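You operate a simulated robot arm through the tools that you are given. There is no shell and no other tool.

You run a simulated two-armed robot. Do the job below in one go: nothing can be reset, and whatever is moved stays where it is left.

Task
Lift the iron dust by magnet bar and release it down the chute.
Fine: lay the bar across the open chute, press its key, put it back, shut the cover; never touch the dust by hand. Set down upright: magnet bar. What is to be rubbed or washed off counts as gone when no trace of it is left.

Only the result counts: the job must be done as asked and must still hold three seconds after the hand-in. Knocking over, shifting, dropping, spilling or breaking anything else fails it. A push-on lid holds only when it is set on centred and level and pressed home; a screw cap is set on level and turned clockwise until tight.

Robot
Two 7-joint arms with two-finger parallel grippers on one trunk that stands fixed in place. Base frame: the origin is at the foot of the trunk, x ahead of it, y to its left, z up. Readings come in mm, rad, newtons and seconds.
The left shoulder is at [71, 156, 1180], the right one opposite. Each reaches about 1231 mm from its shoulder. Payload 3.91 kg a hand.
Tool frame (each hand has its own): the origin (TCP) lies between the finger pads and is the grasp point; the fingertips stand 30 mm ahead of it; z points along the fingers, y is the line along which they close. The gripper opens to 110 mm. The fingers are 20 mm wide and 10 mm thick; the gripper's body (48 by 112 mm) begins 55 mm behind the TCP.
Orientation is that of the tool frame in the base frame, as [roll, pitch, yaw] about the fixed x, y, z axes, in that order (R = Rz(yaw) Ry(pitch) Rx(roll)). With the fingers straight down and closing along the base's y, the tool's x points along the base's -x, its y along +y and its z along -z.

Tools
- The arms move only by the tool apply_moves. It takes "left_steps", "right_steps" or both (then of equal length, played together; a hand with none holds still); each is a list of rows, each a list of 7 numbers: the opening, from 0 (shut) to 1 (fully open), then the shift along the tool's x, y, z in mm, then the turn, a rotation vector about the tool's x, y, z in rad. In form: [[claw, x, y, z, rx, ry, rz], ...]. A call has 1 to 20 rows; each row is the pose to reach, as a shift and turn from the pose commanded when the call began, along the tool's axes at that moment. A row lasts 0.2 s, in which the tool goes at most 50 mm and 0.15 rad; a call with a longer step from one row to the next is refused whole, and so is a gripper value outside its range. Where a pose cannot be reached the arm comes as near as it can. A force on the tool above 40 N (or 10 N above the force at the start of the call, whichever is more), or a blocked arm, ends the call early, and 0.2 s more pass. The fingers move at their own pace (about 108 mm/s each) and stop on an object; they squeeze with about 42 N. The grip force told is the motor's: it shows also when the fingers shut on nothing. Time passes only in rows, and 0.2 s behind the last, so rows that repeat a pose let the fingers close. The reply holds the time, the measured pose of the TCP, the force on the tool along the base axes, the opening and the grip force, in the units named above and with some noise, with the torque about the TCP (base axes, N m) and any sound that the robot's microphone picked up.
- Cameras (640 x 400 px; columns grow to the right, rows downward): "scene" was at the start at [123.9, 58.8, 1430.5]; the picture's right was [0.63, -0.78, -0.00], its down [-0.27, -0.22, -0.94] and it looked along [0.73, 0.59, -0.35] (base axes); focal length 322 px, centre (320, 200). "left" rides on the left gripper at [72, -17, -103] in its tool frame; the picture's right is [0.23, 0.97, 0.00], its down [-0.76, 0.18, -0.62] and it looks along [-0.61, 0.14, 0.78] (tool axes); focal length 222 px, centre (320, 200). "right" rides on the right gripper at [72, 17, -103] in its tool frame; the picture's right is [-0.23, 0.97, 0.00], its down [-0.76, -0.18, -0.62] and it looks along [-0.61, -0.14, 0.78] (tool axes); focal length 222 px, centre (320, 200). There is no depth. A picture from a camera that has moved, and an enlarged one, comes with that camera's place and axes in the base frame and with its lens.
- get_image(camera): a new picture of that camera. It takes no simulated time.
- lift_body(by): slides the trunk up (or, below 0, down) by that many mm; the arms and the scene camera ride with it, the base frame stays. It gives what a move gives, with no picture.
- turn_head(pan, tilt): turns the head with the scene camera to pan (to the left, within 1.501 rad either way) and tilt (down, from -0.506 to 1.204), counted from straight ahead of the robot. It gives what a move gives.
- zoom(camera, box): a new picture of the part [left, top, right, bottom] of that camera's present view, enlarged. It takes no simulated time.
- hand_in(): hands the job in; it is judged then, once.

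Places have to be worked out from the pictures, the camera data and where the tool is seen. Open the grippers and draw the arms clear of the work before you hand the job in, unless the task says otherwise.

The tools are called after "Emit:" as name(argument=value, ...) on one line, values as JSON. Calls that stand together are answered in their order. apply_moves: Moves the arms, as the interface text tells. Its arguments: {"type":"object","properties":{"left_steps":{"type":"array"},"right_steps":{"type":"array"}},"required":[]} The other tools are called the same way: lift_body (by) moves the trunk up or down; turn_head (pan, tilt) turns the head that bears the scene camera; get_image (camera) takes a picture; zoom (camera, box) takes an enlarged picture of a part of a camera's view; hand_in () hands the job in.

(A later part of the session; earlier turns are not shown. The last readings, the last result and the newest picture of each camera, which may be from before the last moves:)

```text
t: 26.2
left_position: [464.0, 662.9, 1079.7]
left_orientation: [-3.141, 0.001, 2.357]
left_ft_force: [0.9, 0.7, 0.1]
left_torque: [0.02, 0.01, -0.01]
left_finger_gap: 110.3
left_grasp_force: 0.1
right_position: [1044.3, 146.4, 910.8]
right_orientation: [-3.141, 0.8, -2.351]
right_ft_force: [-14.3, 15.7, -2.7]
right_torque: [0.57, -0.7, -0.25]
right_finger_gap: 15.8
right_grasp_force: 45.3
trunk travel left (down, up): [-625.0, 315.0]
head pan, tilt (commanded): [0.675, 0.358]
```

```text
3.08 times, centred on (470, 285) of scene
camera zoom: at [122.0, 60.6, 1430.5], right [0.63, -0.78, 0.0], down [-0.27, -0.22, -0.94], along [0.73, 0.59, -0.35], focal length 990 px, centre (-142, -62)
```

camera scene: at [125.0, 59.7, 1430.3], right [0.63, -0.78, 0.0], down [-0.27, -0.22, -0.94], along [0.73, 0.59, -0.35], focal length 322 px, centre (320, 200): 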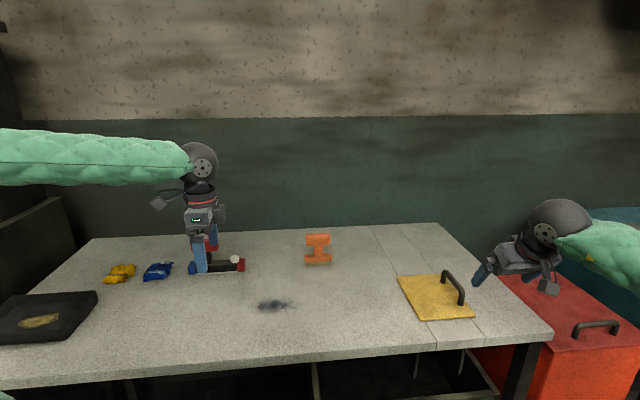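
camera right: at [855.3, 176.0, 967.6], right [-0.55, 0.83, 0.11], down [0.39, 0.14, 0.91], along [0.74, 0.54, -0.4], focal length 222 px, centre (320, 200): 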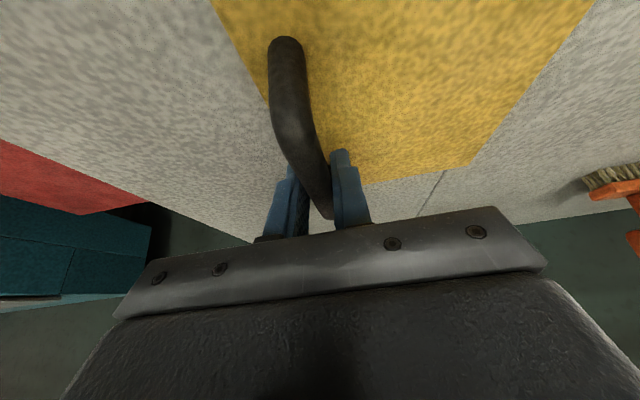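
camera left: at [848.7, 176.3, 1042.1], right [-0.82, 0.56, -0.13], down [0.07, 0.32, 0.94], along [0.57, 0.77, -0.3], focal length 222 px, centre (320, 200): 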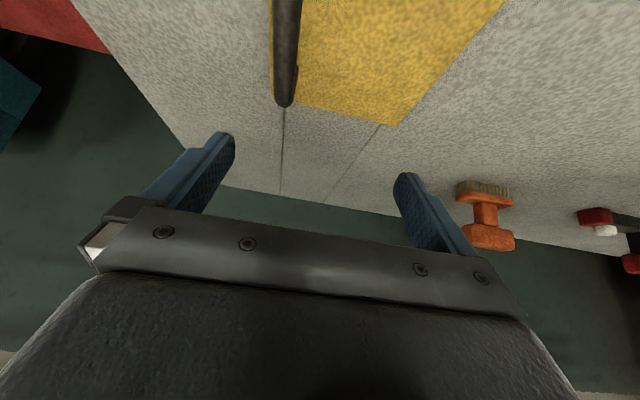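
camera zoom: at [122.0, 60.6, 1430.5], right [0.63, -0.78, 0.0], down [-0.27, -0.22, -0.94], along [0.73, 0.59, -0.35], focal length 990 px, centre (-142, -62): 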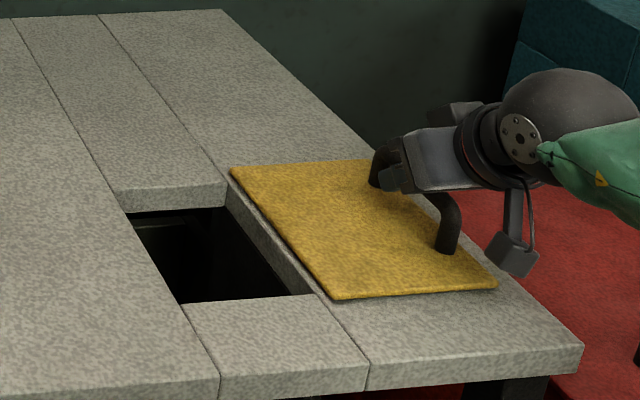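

The cover hit its end stop (21 N) with its left edge at u≈502, so the chute opening (u 383–498, v 757–915) is fully clear. I relax the push, open the right gripper and back off, checking the cover stays.

Emit:
apply_moves(right_steps=[[0, 0, 2.5, 0, 0, 0, 0], [0, 0, 2.5, 0, 0, 0, 0], [0.4, 0, 2.5, 0, 0, 0, 0], [0.6, 0, 2.5, 0, 0, 0, 0], [0.6, 0, 2.5, -20, 0, 0, 0], [0.6, 0, 2.5, -50, 0, 0, 0], [0.6, 0, 2.5, -90, 0, 0, 0]])

Emit:
zoom(camera="scene", box=[380, 220, 560, 350])

Emit:
get_image(camera="right")

```text
t: 27.8
left_position: [466.2, 661.7, 1079.0]
left_orientation: [3.139, 0.0, 2.359]
left_ft_force: [0.5, 0.7, 0.4]
left_torque: [0.02, -0.05, 0.01]
left_finger_gap: 109.9
left_grasp_force: 0.0
right_position: [998.8, 102.3, 972.2]
right_orientation: [-3.141, 0.801, -2.355]
right_ft_force: [-0.4, -0.9, 0.1]
right_torque: [0.02, -0.03, 0.02]
right_finger_gap: 65.9
right_grasp_force: 0.1
trunk travel left (down, up): [-625.0, 315.0]
head pan, tilt (commanded): [0.675, 0.358]
```

```text
3.08 times, centred on (470, 285) of scene
camera zoom: at [122.9, 57.7, 1430.6], right [0.63, -0.78, 0.0], down [-0.27, -0.22, -0.94], along [0.73, 0.59, -0.35], focal length 990 px, centre (-142, -62)
```

zoom: 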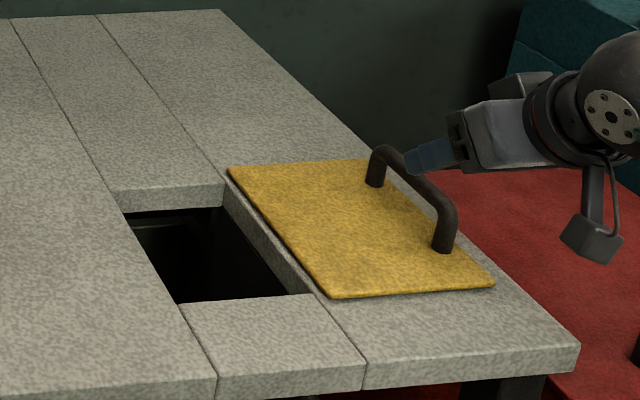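

```text
taken
camera right: at [898.6, 26.9, 992.7], right [-0.58, 0.8, 0.16], down [0.18, -0.07, 0.98], along [0.8, 0.6, -0.11], focal length 222 px, centre (320, 200)
```

right: 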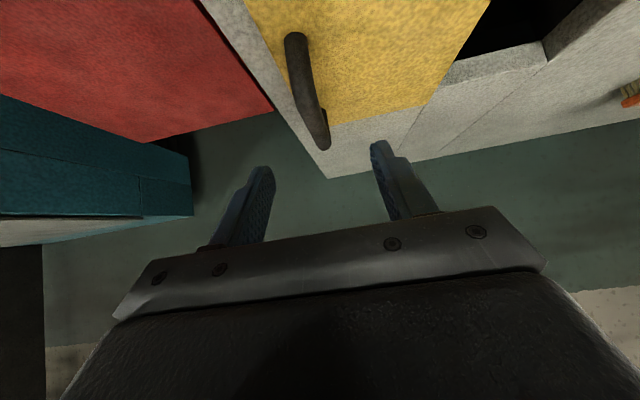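

The cover stays open. I retract the right arm to a waiting pose and bring the left hand to a point where its camera can see the magnet bar well.

Emit:
apply_moves(right_steps=[[0.6, 11, 10, -37, 0, 0, 0], [0.6, 22, 20, -75, 0, 0, 0], [0.6, 32, 30, -112, 0, 0, 0], [0.6, 43, 40, -149, 0, 0, 0], [0.6, 54, 50, -186, 0, 0, 0], [0.6, 65, 60, -224, 0, 0, 0], [0.6, 75.5, 69, -261, 0, 0, 0]], left_steps=[[1, 20, 29, -7, 0, 0, 0], [1, 41, 58, -14, 0, 0, 0], [1, 61, 87, -21, 0, 0, 0], [1, 81, 115, -29, 0, 0, 0], [1, 101, 144, -36, 0, 0, 0], [1, 122, 173, -43, 0, 0, 0], [1, 142, 202, -50, 0, 0, 0]])

Emit:
get_image(camera="left")

Emit:
get_image(camera="scene")

```text
t: 29.4
left_position: [510.1, 905.0, 1125.0]
left_orientation: [-3.141, -0.002, 2.356]
left_ft_force: [0.1, 0.3, 0.2]
left_torque: [-0.04, 0.0, -0.01]
left_finger_gap: 109.8
left_grasp_force: 0.1
right_position: [781.3, -20.2, 1101.0]
right_orientation: [-3.141, 0.8, -2.354]
right_ft_force: [0.5, 0.6, 0.1]
right_torque: [0.01, -0.04, -0.03]
right_finger_gap: 66.1
right_grasp_force: 0.0
trunk travel left (down, up): [-625.0, 315.0]
head pan, tilt (commanded): [0.675, 0.358]
```

```text
taken
camera left: at [445.8, 943.2, 1227.9], right [0.53, 0.85, 0.0], down [0.66, -0.41, 0.62], along [0.53, -0.33, -0.78], focal length 222 px, centre (320, 200)
```

left: 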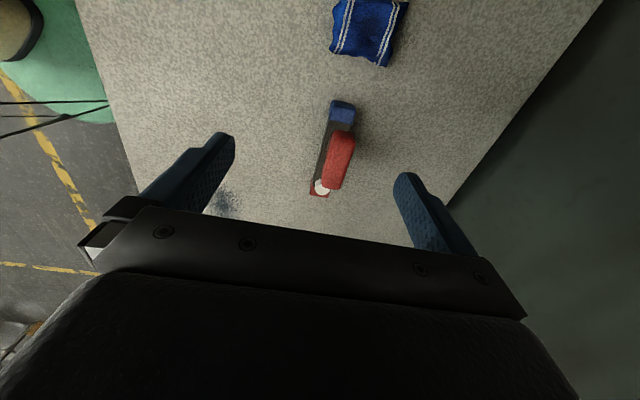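

```text
taken
camera scene: at [123.5, 59.2, 1430.5], right [0.63, -0.78, 0.0], down [-0.27, -0.22, -0.94], along [0.73, 0.59, -0.35], focal length 322 px, centre (320, 200)
```

scene: 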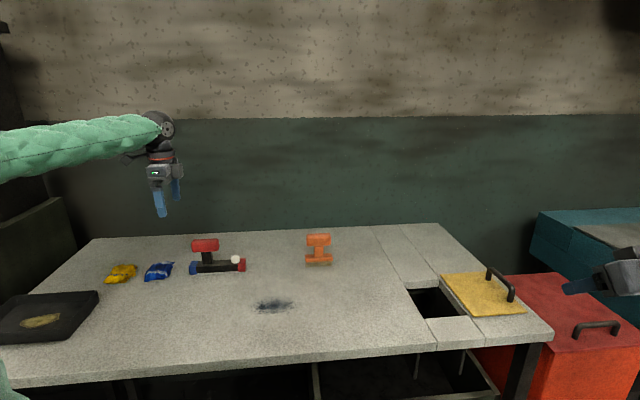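

The bar is well visible in the left wrist view. I zoom in to measure it.

Emit:
zoom(camera="left", box=[270, 80, 420, 210])

Emit:
zoom(camera="scene", box=[180, 230, 260, 285])

```text
3.08 times, centred on (345, 145) of left
camera zoom: at [445.8, 943.2, 1227.9], right [0.53, 0.85, 0.0], down [0.66, -0.41, 0.62], along [0.53, -0.33, -0.78], focal length 684 px, centre (243, 369)
```

zoom: 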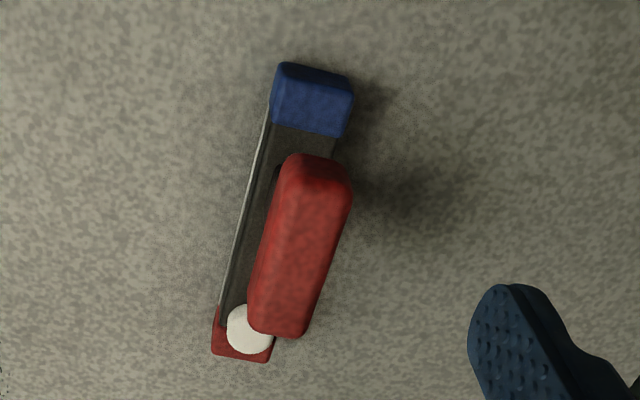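

```text
7.27 times, centred on (220, 258) of scene
camera zoom: at [123.5, 59.2, 1430.5], right [0.63, -0.78, 0.0], down [-0.27, -0.22, -0.94], along [0.73, 0.59, -0.35], focal length 2340 px, centre (1047, -218)
```

zoom: 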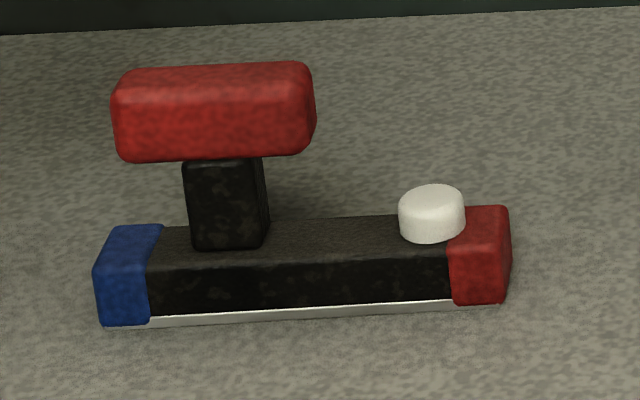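

Triangulated: the bar spans u −265…−95, v 1028–1059 (centre −180, 1043.5), 28 mm high; its red grip is centred at (u −208, v 1043, z≈948) and the white key lies about 57 mm from the bar's centre toward the red end. I move the left hand above the grip.

Emit:
apply_moves(left_steps=[[1, -18, 10.6, 28, 0, 0, 0], [1, -36, 21, 56, 0, 0, 0], [1, -54, 32, 84, 0, 0, 0], [1, -71, 42.4, 112, 0, 0, 0]])

Emit:
get_image(camera="left")

Emit:
zoom(camera="scene", box=[140, 180, 300, 290])

```text
t: 30.4
left_position: [587.0, 882.2, 1013.3]
left_orientation: [3.141, 0.0, 2.358]
left_ft_force: [0.5, 0.3, 1.0]
left_torque: [0.01, -0.01, 0.01]
left_finger_gap: 110.0
left_grasp_force: 0.1
right_position: [783.6, -20.0, 1100.0]
right_orientation: [-3.14, 0.799, -2.357]
right_ft_force: [0.6, 0.8, 0.1]
right_torque: [0.03, 0.05, 0.0]
right_finger_gap: 65.7
right_grasp_force: 0.1
trunk travel left (down, up): [-625.0, 315.0]
head pan, tilt (commanded): [0.675, 0.358]
```

```text
taken
camera left: at [523.0, 921.1, 1117.1], right [0.53, 0.85, 0.0], down [0.66, -0.41, 0.62], along [0.53, -0.33, -0.78], focal length 222 px, centre (320, 200)
```

left: 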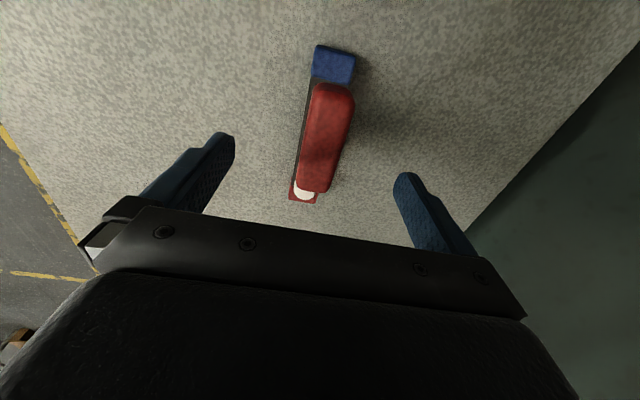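

```text
3.64 times, centred on (220, 235) of scene
camera zoom: at [125.0, 59.7, 1430.4], right [0.63, -0.78, 0.0], down [-0.27, -0.22, -0.94], along [0.73, 0.59, -0.35], focal length 1170 px, centre (684, 73)
```

zoom: 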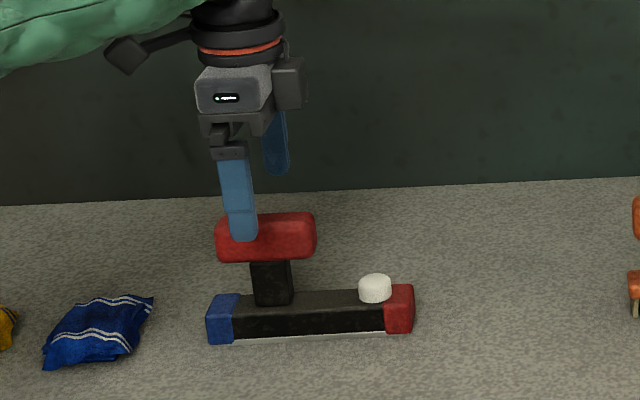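

The hand is above the grip; the view puts the grip at v≈1043, so I correct +4 mm and descend with the fingers on both sides of the grip to z≈947.

Emit:
apply_moves(left_steps=[[1, 2, 4, 10, 0, 0, 0], [1, 2, 4, 30, 0, 0, 0], [1, 2, 4, 50, 0, 0, 0], [1, 2, 4, 66, 0, 0, 0]])

Emit:
get_image(camera="left")

Emit:
zoom(camera="scene", box=[140, 180, 300, 290])

```text
t: 31.4
left_position: [589.6, 885.7, 949.1]
left_orientation: [-3.139, 0.002, 2.356]
left_ft_force: [-0.8, 0.4, -0.6]
left_torque: [0.0, 0.03, -0.02]
left_finger_gap: 109.9
left_grasp_force: 0.0
right_position: [782.8, -22.3, 1102.0]
right_orientation: [-3.141, 0.799, -2.358]
right_ft_force: [0.7, 0.5, 0.5]
right_torque: [0.02, 0.01, 0.0]
right_finger_gap: 66.0
right_grasp_force: 0.0
trunk travel left (down, up): [-625.0, 315.0]
head pan, tilt (commanded): [0.675, 0.358]
```

```text
taken
camera left: at [526.6, 924.1, 1051.6], right [0.53, 0.85, 0.0], down [0.66, -0.41, 0.62], along [0.53, -0.33, -0.78], focal length 222 px, centre (320, 200)
```

left: 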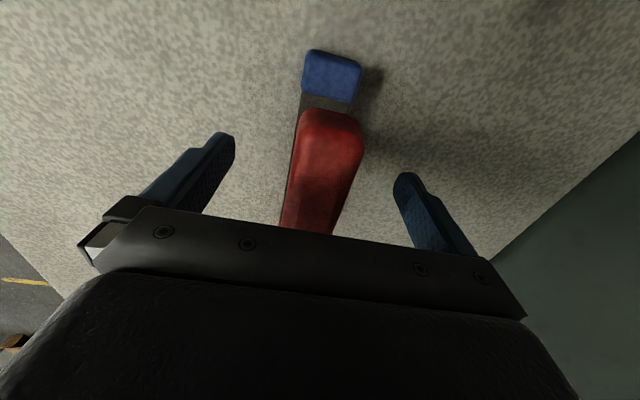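

```text
3.64 times, centred on (220, 235) of scene
camera zoom: at [124.3, 59.3, 1430.4], right [0.63, -0.78, 0.0], down [-0.27, -0.22, -0.94], along [0.73, 0.59, -0.35], focal length 1170 px, centre (684, 73)
```

zoom: 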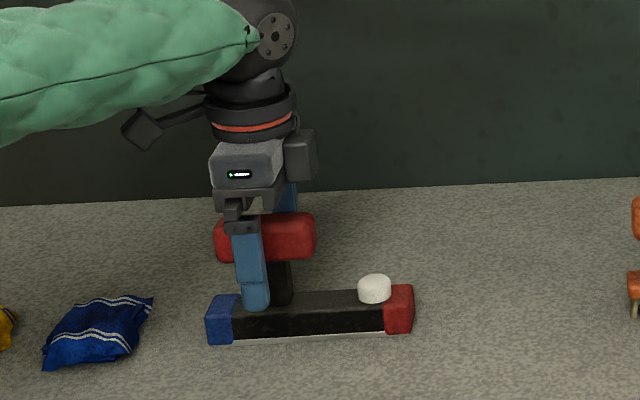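

The grip sits between the fingers with the tips well above the bar body. I close the left gripper.

Emit:
apply_moves(left_steps=[[0.45, 0, 0, 0, 0, 0, 0], [0.45, 0, 0, 0, 0, 0, 0], [0, 0, 0, 0, 0, 0, 0], [0, 0, 0, 0, 0, 0, 0], [0, 0, 0, 0, 0, 0, 0]])

Emit:
get_image(camera="left")

Emit:
zoom(camera="scene", box=[180, 230, 260, 285])

```text
t: 32.6
left_position: [590.3, 885.1, 949.9]
left_orientation: [-3.141, 0.0, 2.355]
left_ft_force: [-0.3, -0.6, -0.5]
left_torque: [-0.13, 0.04, 0.03]
left_finger_gap: 30.0
left_grasp_force: 42.6
right_position: [780.2, -22.1, 1101.1]
right_orientation: [-3.141, 0.799, -2.356]
right_ft_force: [-0.7, 0.3, -0.1]
right_torque: [0.03, -0.02, -0.01]
right_finger_gap: 66.0
right_grasp_force: 0.0
trunk travel left (down, up): [-625.0, 315.0]
head pan, tilt (commanded): [0.675, 0.358]
```

```text
taken
camera left: at [526.3, 923.8, 1052.5], right [0.53, 0.85, 0.0], down [0.66, -0.41, 0.62], along [0.53, -0.33, -0.78], focal length 222 px, centre (320, 200)
```

left: 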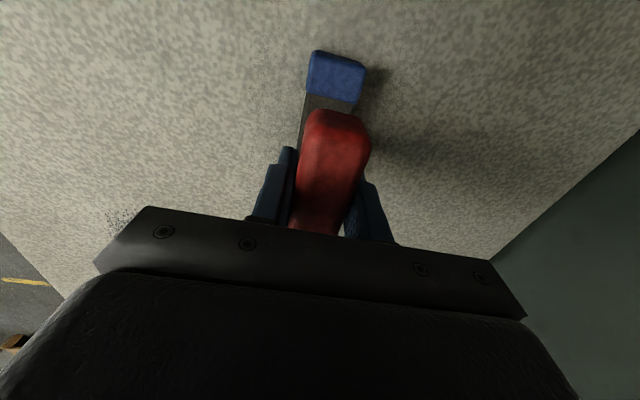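

```text
7.27 times, centred on (220, 258) of scene
camera zoom: at [123.9, 58.8, 1430.5], right [0.63, -0.78, 0.0], down [-0.27, -0.22, -0.94], along [0.73, 0.59, -0.35], focal length 2340 px, centre (1047, -218)
```

zoom: 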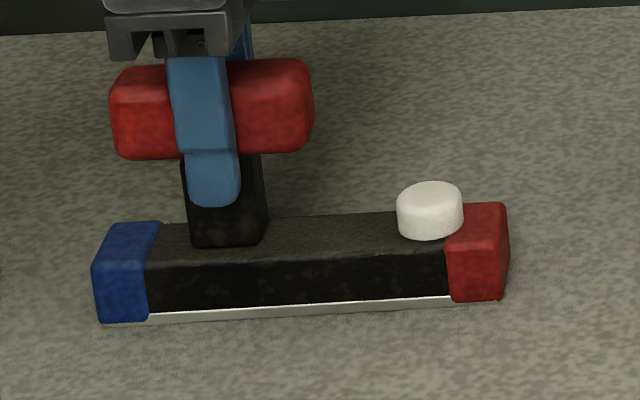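

The grip is held (30 mm wide). I note the home pose (590, 885, 949.6) and lift the bar straight up 100 mm.

Emit:
apply_moves(left_steps=[[0, 0, 0, -5, 0, 0, 0], [0, 0, 0, -25, 0, 0, 0], [0, 0, 0, -50, 0, 0, 0], [0, 0, 0, -75, 0, 0, 0], [0, 0, 0, -100, 0, 0, 0]])

Emit:
get_image(camera="scene")

Emit:
get_image(camera="left")

```text
t: 33.8
left_position: [590.9, 884.3, 1049.6]
left_orientation: [-3.14, -0.001, 2.356]
left_ft_force: [0.5, 0.2, -4.4]
left_torque: [0.07, 0.09, -0.02]
left_finger_gap: 30.0
left_grasp_force: 42.1
right_position: [781.9, -22.5, 1101.3]
right_orientation: [3.14, 0.8, -2.355]
right_ft_force: [0.8, 0.3, 0.7]
right_torque: [0.0, 0.0, 0.0]
right_finger_gap: 66.1
right_grasp_force: 0.1
trunk travel left (down, up): [-625.0, 315.0]
head pan, tilt (commanded): [0.675, 0.358]
```

```text
taken
camera scene: at [124.4, 59.0, 1430.4], right [0.63, -0.78, 0.0], down [-0.27, -0.22, -0.94], along [0.73, 0.59, -0.35], focal length 322 px, centre (320, 200)
```

scene: 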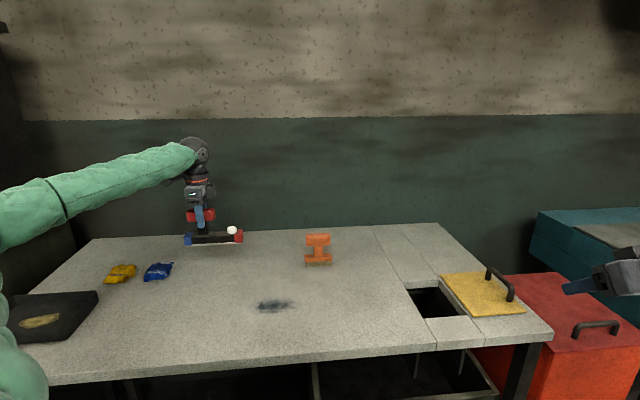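

```text
taken
camera left: at [527.0, 924.6, 1153.0], right [0.53, 0.85, 0.0], down [0.66, -0.41, 0.62], along [0.53, -0.33, -0.78], focal length 222 px, centre (320, 200)
```

left: 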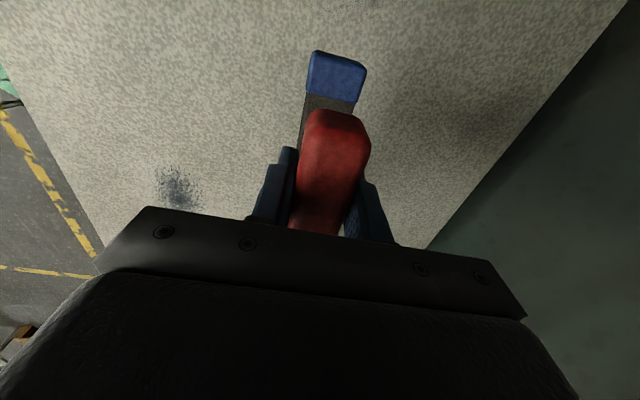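

The bar (about 0.45 kg) is up and steady. I carry it at height to above the dust, with the bar's centre over the patch's centre.

Emit:
apply_moves(left_steps=[[0, -26, -28, 0, 0, 0, 0], [0, -52, -56, 0, 0, 0, 0], [0, -77, -84, 0, 0, 0, 0], [0, -103, -111, 0, 0, 0, 0], [0, -129, -139, 0, 0, 0, 0], [0, -155, -167, 0, 0, 0, 0], [0, -180.5, -195, 0, 0, 0, 0], [0, -180.5, -195, 40, 0, 0, 0]])

Emit:
zoom(camera="scene", box=[200, 200, 360, 340])

Emit:
get_image(camera="left")

```text
t: 35.6
left_position: [582.5, 623.6, 1007.8]
left_orientation: [3.141, 0.002, 2.357]
left_ft_force: [0.5, 0.5, -5.4]
left_torque: [0.05, 0.09, -0.04]
left_finger_gap: 29.9
left_grasp_force: 42.0
right_position: [781.6, -22.5, 1101.1]
right_orientation: [-3.142, 0.801, -2.356]
right_ft_force: [-0.4, -0.3, 0.2]
right_torque: [-0.01, 0.0, 0.03]
right_finger_gap: 66.0
right_grasp_force: 0.1
trunk travel left (down, up): [-625.0, 315.0]
head pan, tilt (commanded): [0.675, 0.358]
```

```text
2.86 times, centred on (280, 270) of scene
camera zoom: at [124.6, 60.0, 1430.4], right [0.63, -0.78, 0.0], down [-0.27, -0.22, -0.94], along [0.73, 0.59, -0.35], focal length 919 px, centre (434, 0)
```

zoom: 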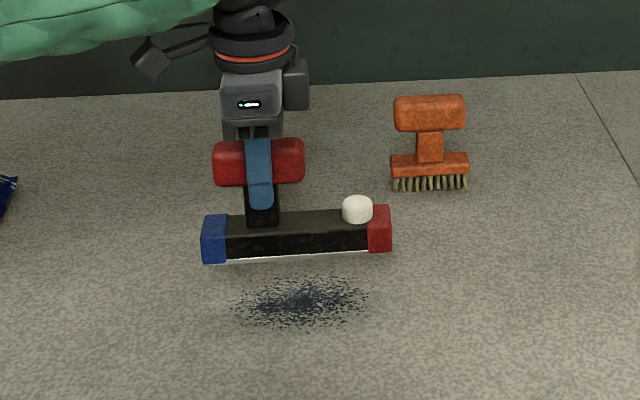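

```text
taken
camera left: at [518.2, 662.8, 1110.8], right [0.53, 0.85, 0.0], down [0.66, -0.41, 0.62], along [0.53, -0.33, -0.78], focal length 222 px, centre (320, 200)
```

left: 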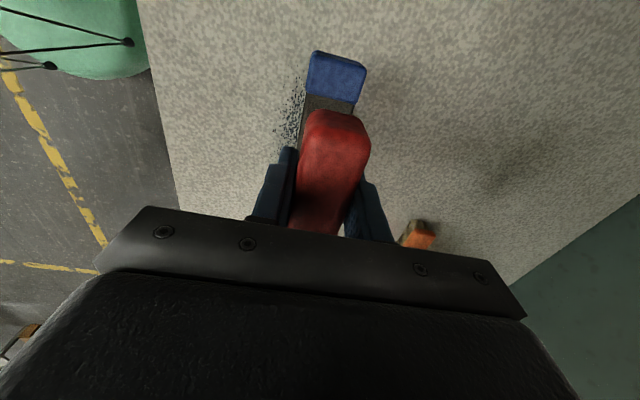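

The bar hangs about 58 mm over the dust, well aligned. I lower it in stages, to a gap of about 12 mm first, and look.

Emit:
apply_moves(left_steps=[[0, -2, -4, 15, 0, 0, 0], [0, -2, -4, 30, 0, 0, 0], [0, -2, -4, 45, 0, 0, 0], [0, -2, -4, 45, 0, 0, 0]])

Emit:
zoom(camera="scene", box=[220, 240, 340, 330])

```text
t: 36.6
left_position: [579.6, 617.5, 964.5]
left_orientation: [-3.141, 0.0, 2.356]
left_ft_force: [-1.0, -0.4, -4.6]
left_torque: [0.07, 0.05, 0.01]
left_finger_gap: 30.0
left_grasp_force: 41.3
right_position: [782.2, -21.6, 1102.0]
right_orientation: [-3.141, 0.8, -2.356]
right_ft_force: [0.5, -0.9, -0.8]
right_torque: [0.01, -0.05, -0.01]
right_finger_gap: 66.2
right_grasp_force: 0.0
trunk travel left (down, up): [-625.0, 315.0]
head pan, tilt (commanded): [0.675, 0.358]
```

```text
4.44 times, centred on (280, 285) of scene
camera zoom: at [124.3, 59.0, 1430.4], right [0.63, -0.78, 0.0], down [-0.27, -0.22, -0.94], along [0.73, 0.59, -0.35], focal length 1430 px, centre (498, -178)
```

zoom: 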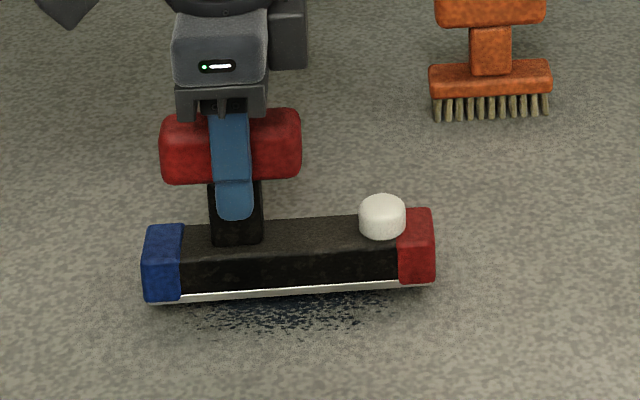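

No pick-up yet at a ~14 mm gap. I lower another 10 mm.

Emit:
apply_moves(left_steps=[[0, 0, 0, 5, 0, 0, 0], [0, 0, 0, 10, 0, 0, 0], [0, 0, 0, 10, 0, 0, 0]])

Emit:
zoom(camera="scene", box=[220, 240, 340, 330])

```text
t: 37.4
left_position: [578.7, 617.6, 954.7]
left_orientation: [3.14, 0.0, 2.356]
left_ft_force: [0.0, -0.6, -5.3]
left_torque: [0.08, 0.09, -0.04]
left_finger_gap: 29.9
left_grasp_force: 42.5
right_position: [782.2, -21.9, 1101.0]
right_orientation: [-3.141, 0.799, -2.357]
right_ft_force: [0.0, 0.1, 0.4]
right_torque: [-0.01, -0.02, 0.0]
right_finger_gap: 66.1
right_grasp_force: 0.1
trunk travel left (down, up): [-625.0, 315.0]
head pan, tilt (commanded): [0.675, 0.358]
```

```text
4.44 times, centred on (280, 285) of scene
camera zoom: at [124.2, 58.9, 1430.5], right [0.63, -0.78, 0.0], down [-0.27, -0.22, -0.94], along [0.73, 0.59, -0.35], focal length 1430 px, centre (498, -178)
```

zoom: 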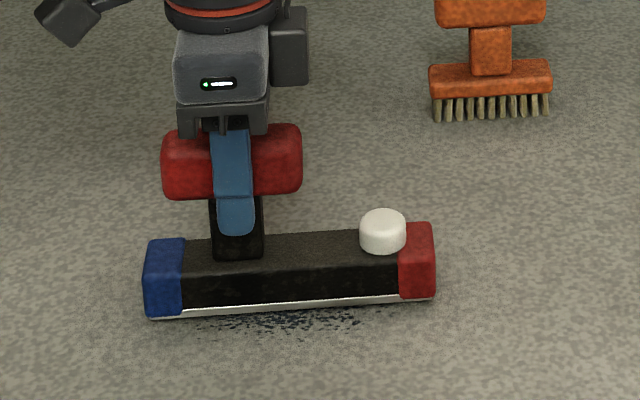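

The gap is now about 5 mm. I lower 2 mm more and sweep slowly toward the front edge of the patch, then look.

Emit:
apply_moves(left_steps=[[0, 0, 0, 2, 0, 0, 0], [0, 0, -10, 2, 0, 0, 0], [0, 0, -20, 2, 0, 0, 0], [0, 0, -30, 2, 0, 0, 0], [0, 0, -40, 2, 0, 0, 0], [0, 0, -40, 2, 0, 0, 0]])

Emit:
zoom(camera="scene", box=[220, 240, 340, 330])

Emit:
zoom(camera="left", box=[240, 0, 440, 180])

```text
t: 38.8
left_position: [551.9, 589.5, 951.5]
left_orientation: [-3.142, 0.003, 2.356]
left_ft_force: [0.1, 0.1, -5.2]
left_torque: [0.07, 0.07, -0.01]
left_finger_gap: 29.7
left_grasp_force: 42.0
right_position: [781.7, -22.6, 1100.7]
right_orientation: [3.141, 0.799, -2.355]
right_ft_force: [0.3, -0.6, -0.2]
right_torque: [-0.01, 0.0, 0.03]
right_finger_gap: 66.0
right_grasp_force: 0.0
trunk travel left (down, up): [-625.0, 315.0]
head pan, tilt (commanded): [0.675, 0.358]
```

```text
4.44 times, centred on (280, 285) of scene
camera zoom: at [124.5, 59.2, 1430.4], right [0.63, -0.78, 0.0], down [-0.27, -0.22, -0.94], along [0.73, 0.59, -0.35], focal length 1430 px, centre (498, -178)
```

zoom: 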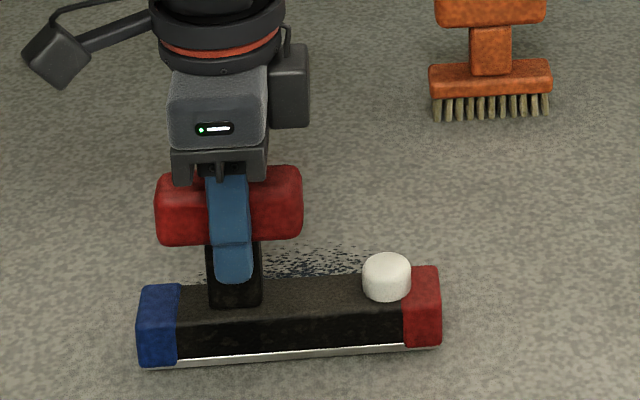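

```text
2.22 times, centred on (340, 90) of left
camera zoom: at [487.3, 628.8, 1054.7], right [0.53, 0.85, 0.0], down [0.66, -0.41, 0.62], along [0.53, -0.33, -0.78], focal length 494 px, centre (276, 444)
```

zoom: 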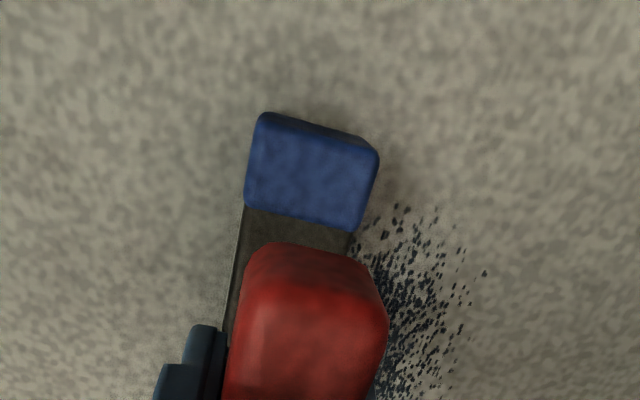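

I raise the bar a little and shift it toward the front to look at what is left of the dust.

Emit:
apply_moves(left_steps=[[0, 0, 0, -20, 0, 0, 0], [0, 0, -30, -40, 0, 0, 0], [0, 0, -70, -40, 0, 0, 0]])

Emit:
zoom(camera="scene", box=[220, 240, 340, 330])

Emit:
get_image(camera="left")

```text
t: 39.6
left_position: [501.6, 541.5, 992.9]
left_orientation: [3.141, 0.002, 2.355]
left_ft_force: [0.5, -0.4, -4.6]
left_torque: [0.04, 0.06, 0.0]
left_finger_gap: 30.2
left_grasp_force: 42.0
right_position: [781.1, -23.7, 1102.3]
right_orientation: [3.141, 0.8, -2.358]
right_ft_force: [-0.3, 0.0, 0.7]
right_torque: [0.02, -0.02, 0.02]
right_finger_gap: 65.9
right_grasp_force: 0.0
trunk travel left (down, up): [-625.0, 315.0]
head pan, tilt (commanded): [0.675, 0.358]
```

```text
4.44 times, centred on (280, 285) of scene
camera zoom: at [123.6, 58.1, 1430.5], right [0.63, -0.78, 0.0], down [-0.27, -0.22, -0.94], along [0.73, 0.59, -0.35], focal length 1430 px, centre (498, -178)
```

zoom: 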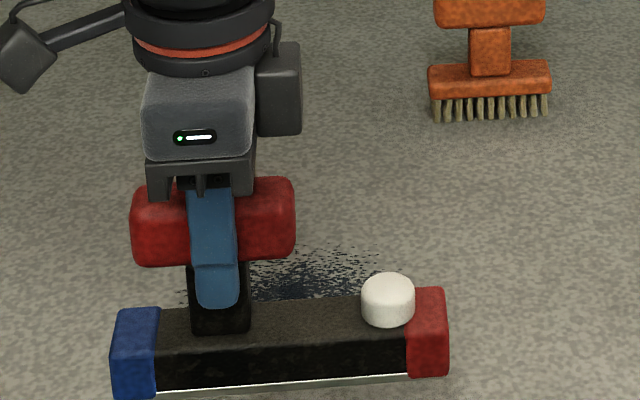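

```text
taken
camera left: at [437.5, 579.6, 1095.1], right [0.53, 0.85, 0.0], down [0.66, -0.41, 0.62], along [0.53, -0.33, -0.78], focal length 222 px, centre (320, 200)
```

left: 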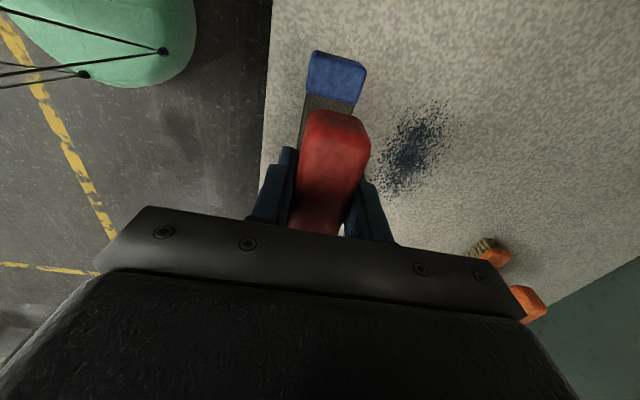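

The core of the dust still seems to lie there after a pass at roughly 2 mm gap. I zoom to compare with the earlier extent before pressing closer.

Emit:
zoom(camera="left", box=[340, 80, 500, 210])

Emit:
zoom(camera="scene", box=[240, 270, 320, 330])

```text
3.08 times, centred on (420, 145) of left
camera zoom: at [437.5, 579.6, 1095.1], right [0.53, 0.85, 0.0], down [0.66, -0.41, 0.62], along [0.53, -0.33, -0.78], focal length 684 px, centre (12, 369)
```

zoom: 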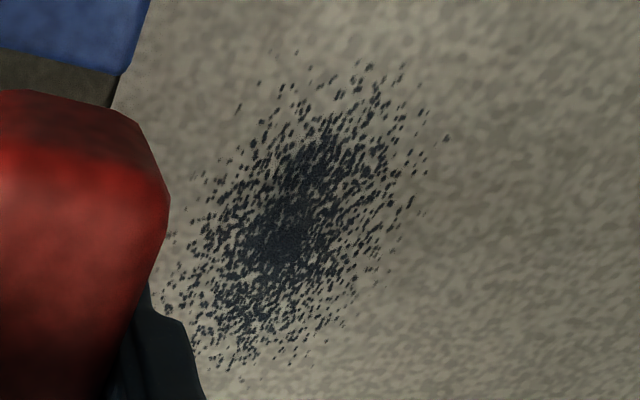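

```text
6.67 times, centred on (280, 300) of scene
camera zoom: at [123.6, 58.1, 1430.5], right [0.63, -0.78, 0.0], down [-0.27, -0.22, -0.94], along [0.73, 0.59, -0.35], focal length 2145 px, centre (587, -467)
```

zoom: 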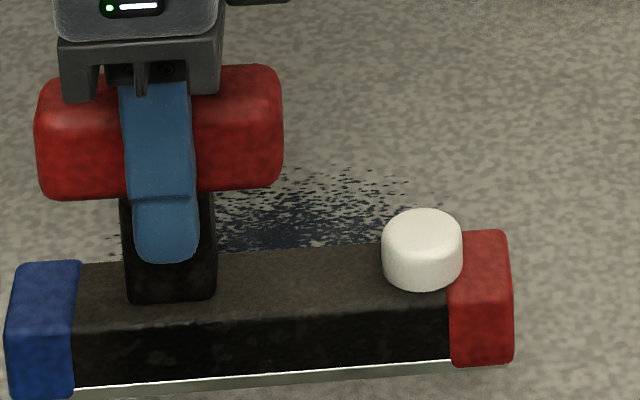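

The dust is untouched, so the magnet probably needs contact. I go back over the patch's centre and lower the bar until it gently touches the table.

Emit:
apply_moves(left_steps=[[0, 0, 37, 0, 0, 0, 0], [0, 0, 74, 0, 0, 0, 0], [0, 0, 110, 0, 0, 0, 0], [0, 0, 110, 20, 0, 0, 0], [0, 0, 110, 35, 0, 0, 0], [0, 0, 110, 40, 0, 0, 0], [0, 0, 110, 42.5, 0, 0, 0], [0, 0, 110, 43.5, 0, 0, 0], [0, 0, 110, 44.5, 0, 0, 0], [0, 0, 110, 44.5, 0, 0, 0]])

Emit:
zoom(camera="scene", box=[220, 240, 340, 330])

```text
t: 41.8
left_position: [579.4, 617.5, 949.8]
left_orientation: [3.139, 0.004, 2.355]
left_ft_force: [2.2, 0.8, 11.5]
left_torque: [0.29, 0.33, -0.05]
left_finger_gap: 29.8
left_grasp_force: 42.3
right_position: [781.0, -23.0, 1101.0]
right_orientation: [3.141, 0.801, -2.356]
right_ft_force: [-0.5, -0.2, 0.1]
right_torque: [0.02, 0.0, -0.04]
right_finger_gap: 65.8
right_grasp_force: 0.1
trunk travel left (down, up): [-625.0, 315.0]
head pan, tilt (commanded): [0.675, 0.358]
```

```text
4.44 times, centred on (280, 285) of scene
camera zoom: at [123.5, 58.0, 1430.8], right [0.63, -0.78, 0.0], down [-0.27, -0.22, -0.94], along [0.73, 0.59, -0.35], focal length 1430 px, centre (498, -178)
```

zoom: 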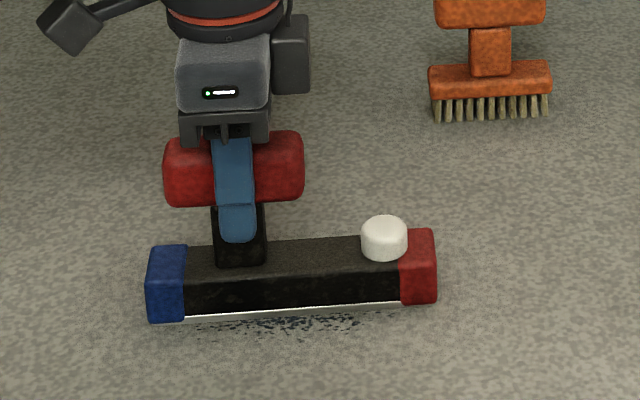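

The bar is in contact (about 16 N push). I lift it 45 mm and look at the dust and at the bar's underside.

Emit:
apply_moves(left_steps=[[0, 0, 0, -5, 0, 0, 0], [0, 0, 0, -25, 0, 0, 0], [0, 0, 0, -50, 0, 0, 0], [0, 0, 0, -70, 0, 0, 0]])

Emit:
zoom(camera="scene", box=[220, 240, 340, 330])

Emit:
get_image(camera="left")

```text
t: 42.8
left_position: [578.8, 616.7, 1019.2]
left_orientation: [-3.141, 0.0, 2.357]
left_ft_force: [0.3, -0.1, -4.3]
left_torque: [0.05, 0.07, 0.04]
left_finger_gap: 30.3
left_grasp_force: 41.8
right_position: [781.3, -22.8, 1101.7]
right_orientation: [-3.141, 0.8, -2.356]
right_ft_force: [0.0, 0.2, -0.3]
right_torque: [-0.03, -0.01, -0.04]
right_finger_gap: 65.9
right_grasp_force: 0.0
trunk travel left (down, up): [-625.0, 315.0]
head pan, tilt (commanded): [0.675, 0.358]
```

```text
4.44 times, centred on (280, 285) of scene
camera zoom: at [124.0, 58.7, 1430.4], right [0.63, -0.78, 0.0], down [-0.27, -0.22, -0.94], along [0.73, 0.59, -0.35], focal length 1430 px, centre (498, -178)
```

zoom: 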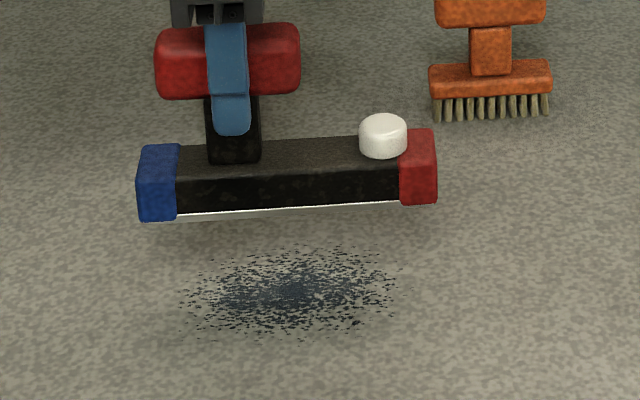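

```text
taken
camera left: at [515.6, 655.7, 1123.3], right [0.53, 0.85, 0.0], down [0.66, -0.41, 0.62], along [0.53, -0.33, -0.78], focal length 222 px, centre (320, 200)
```

left: 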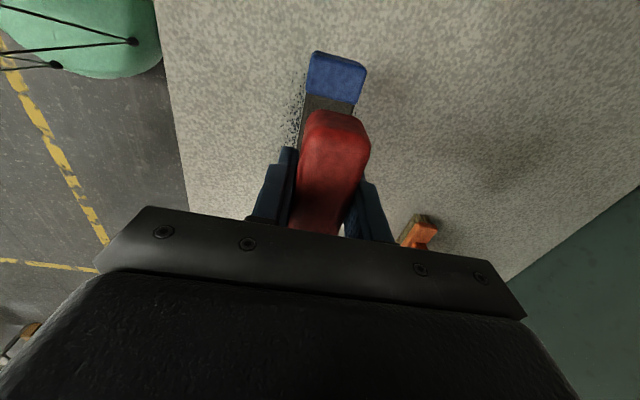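

The patch looks thinner after the contact. I zoom in to confirm how it changed.

Emit:
zoom(camera="scene", box=[240, 280, 310, 325])

```text
8.89 times, centred on (275, 302) of scene
camera zoom: at [124.0, 58.7, 1430.4], right [0.63, -0.78, 0.0], down [-0.27, -0.22, -0.94], along [0.73, 0.59, -0.35], focal length 2860 px, centre (720, -711)
```

zoom: 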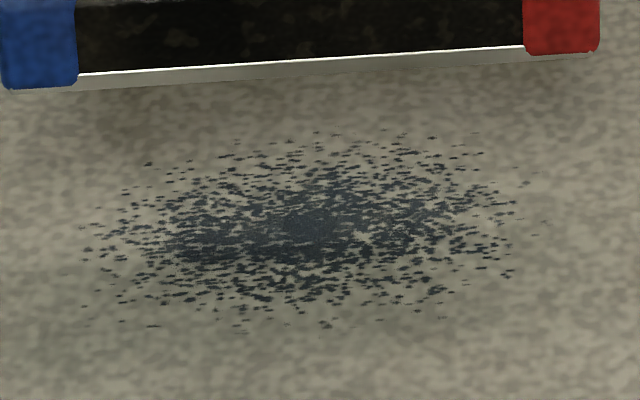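

The whole patch has faded a bit with contact, so it is taken up by contact and rubbing. I lower the bar again with a light press and sweep it back and forth across the patch.

Emit:
apply_moves(left_steps=[[0, 0, 0, 30, 0, 0, 0], [0, 0, 0, 60, 0, 0, 0], [0, 0, 0, 67, 0, 0, 0], [0, 0, 0, 70, 0, 0, 0], [0, 0, -10, 70.5, 0, 0, 0], [0, 0, -25, 70.5, 0, 0, 0], [0, 0, -38, 70.5, 0, 0, 0], [0, 0, -25, 70.5, 0, 0, 0], [0, 0, -10, 70.5, 0, 0, 0], [0, 0, 5, 70.5, 0, 0, 0], [0, 0, 20, 70.5, 0, 0, 0], [0, 0, 35, 70.5, 0, 0, 0], [0, 0, 40, 70.5, 0, 0, 0], [0, 0, 25, 70.5, 0, 0, 0], [0, 0, 10, 70.5, 0, 0, 0], [0, 0, 0, 70.5, 0, 0, 0], [0, 0, 0, 60, 0, 0, 0], [0, 0, 0, 30, 0, 0, 0], [0, 0, 0, 0, 0, 0, 0]])

Emit:
zoom(camera="scene", box=[240, 280, 310, 325])

Emit:
zoom(camera="scene", box=[220, 240, 340, 330])

```text
t: 46.8
left_position: [580.0, 618.2, 1016.8]
left_orientation: [-3.14, 0.001, 2.356]
left_ft_force: [0.5, 0.8, -4.2]
left_torque: [0.05, 0.04, -0.02]
left_finger_gap: 29.8
left_grasp_force: 42.0
right_position: [781.7, -22.7, 1101.8]
right_orientation: [-3.14, 0.799, -2.355]
right_ft_force: [0.5, 0.2, -0.5]
right_torque: [-0.02, 0.0, -0.02]
right_finger_gap: 65.9
right_grasp_force: 0.1
trunk travel left (down, up): [-625.0, 315.0]
head pan, tilt (commanded): [0.675, 0.358]
```

```text
8.89 times, centred on (275, 302) of scene
camera zoom: at [124.2, 59.0, 1430.3], right [0.63, -0.78, 0.0], down [-0.27, -0.22, -0.94], along [0.73, 0.59, -0.35], focal length 2860 px, centre (720, -711)
```

zoom: 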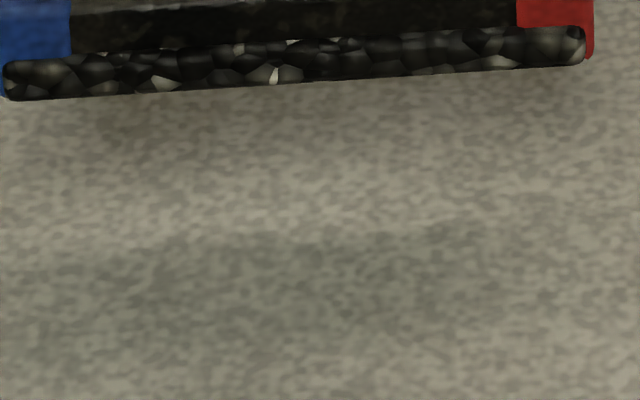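

```text
4.44 times, centred on (280, 285) of scene
camera zoom: at [124.2, 59.0, 1430.3], right [0.63, -0.78, 0.0], down [-0.27, -0.22, -0.94], along [0.73, 0.59, -0.35], focal length 1430 px, centre (498, -178)
```

zoom: 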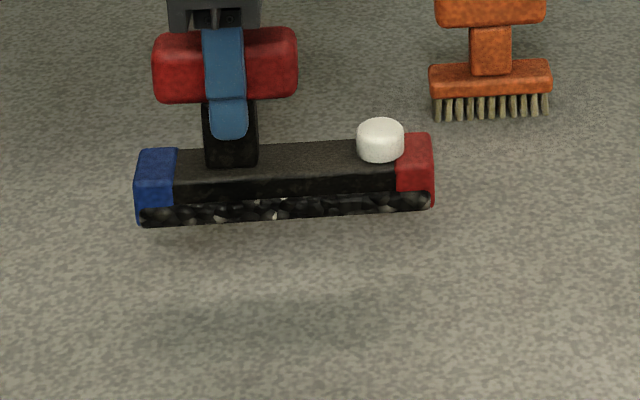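

The dust is completely off the table and clings to the bar's underside as a dark layer. Before carrying it, I bring the right wrist camera over the chute to measure the opening precisely, and take a clean look at the table where the dust was.

Emit:
apply_moves(right_steps=[[0.6, -13, 21, 13, 0, 0.13, 0], [0.6, -25, 42, 26, 0, 0.26, 0], [0.6, -38, 63, 39, 0, 0.4, 0], [0.6, -51, 84, 52, 0, 0.53, 0], [0.6, -63, 105, 65, 0, 0.67, 0], [0.6, -76, 125.6, 78, 0, 0.8, 0]], left_steps=[[0, 0, 0, -10, 0, 0, 0], [0, 0, 0, -20, 0, 0, 0], [0, 0, 0, -30, 0, 0, 0], [0, 0, 0, -40, 0, 0, 0], [0, 0, 0, -50, 0, 0, 0], [0, 0, 0, -60, 0, 0, 0]])

Emit:
get_image(camera="right")

Emit:
zoom(camera="scene", box=[220, 210, 340, 330])

```text
t: 48.2
left_position: [580.8, 619.0, 1077.8]
left_orientation: [-3.14, 0.0, 2.357]
left_ft_force: [0.8, -0.6, -4.6]
left_torque: [0.08, 0.08, 0.01]
left_finger_gap: 29.8
left_grasp_force: 42.3
right_position: [769.6, 142.5, 1099.5]
right_orientation: [3.14, -0.004, -2.357]
right_ft_force: [-0.8, -0.2, 0.4]
right_torque: [0.03, 0.02, 0.02]
right_finger_gap: 66.1
right_grasp_force: 0.1
trunk travel left (down, up): [-625.0, 315.0]
head pan, tilt (commanded): [0.675, 0.358]
```

```text
taken
camera right: at [707.4, 104.6, 1204.0], right [-0.53, 0.85, 0.0], down [0.67, 0.41, 0.62], along [0.53, 0.33, -0.78], focal length 222 px, centre (320, 200)
```

right: 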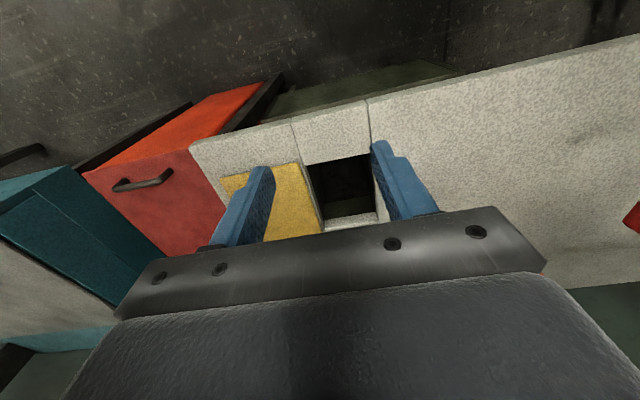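

```text
3.33 times, centred on (280, 270) of scene
camera zoom: at [124.2, 61.0, 1430.3], right [0.63, -0.78, 0.0], down [-0.27, -0.22, -0.94], along [0.73, 0.59, -0.35], focal length 1072 px, centre (453, -33)
```

zoom: 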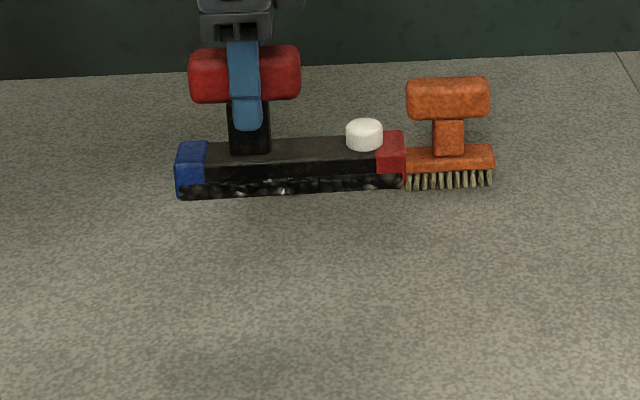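

The table is clean where the dust was. I zoom the right wrist view onto the chute opening.

Emit:
zoom(camera="right", box=[270, 120, 400, 240])

Emit:
zoom(camera="scene", box=[390, 260, 510, 350])

Emit:
zoom(camera="scene", box=[240, 250, 330, 330])

```text
3.33 times, centred on (335, 180) of right
camera zoom: at [707.4, 104.6, 1204.0], right [-0.53, 0.85, 0.0], down [0.67, 0.41, 0.62], along [0.53, 0.33, -0.78], focal length 740 px, centre (270, 267)
```

zoom: 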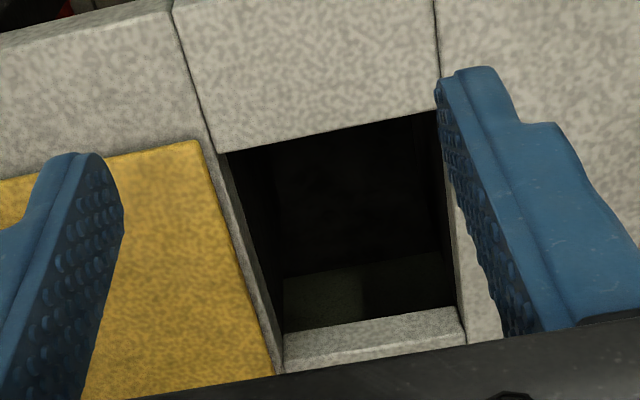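

```text
4.44 times, centred on (450, 305) of scene
camera zoom: at [124.2, 61.0, 1430.3], right [0.63, -0.78, 0.0], down [-0.27, -0.22, -0.94], along [0.73, 0.59, -0.35], focal length 1430 px, centre (-258, -267)
```

zoom: 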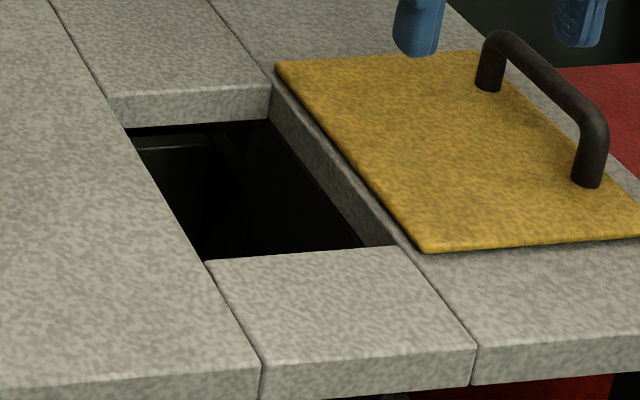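

```text
5.00 times, centred on (285, 290) of scene
camera zoom: at [124.2, 61.0, 1430.3], right [0.63, -0.78, 0.0], down [-0.27, -0.22, -0.94], along [0.73, 0.59, -0.35], focal length 1608 px, centre (495, -250)
```

zoom: 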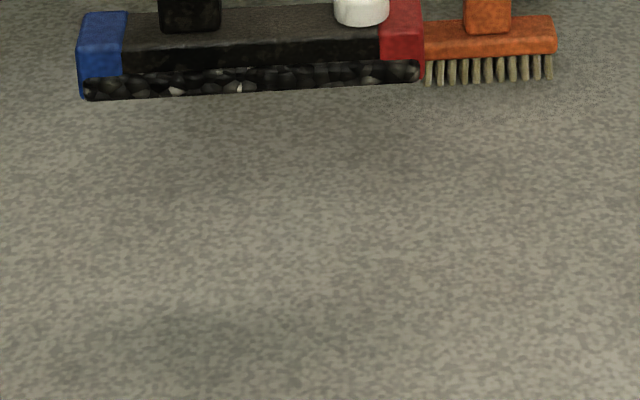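

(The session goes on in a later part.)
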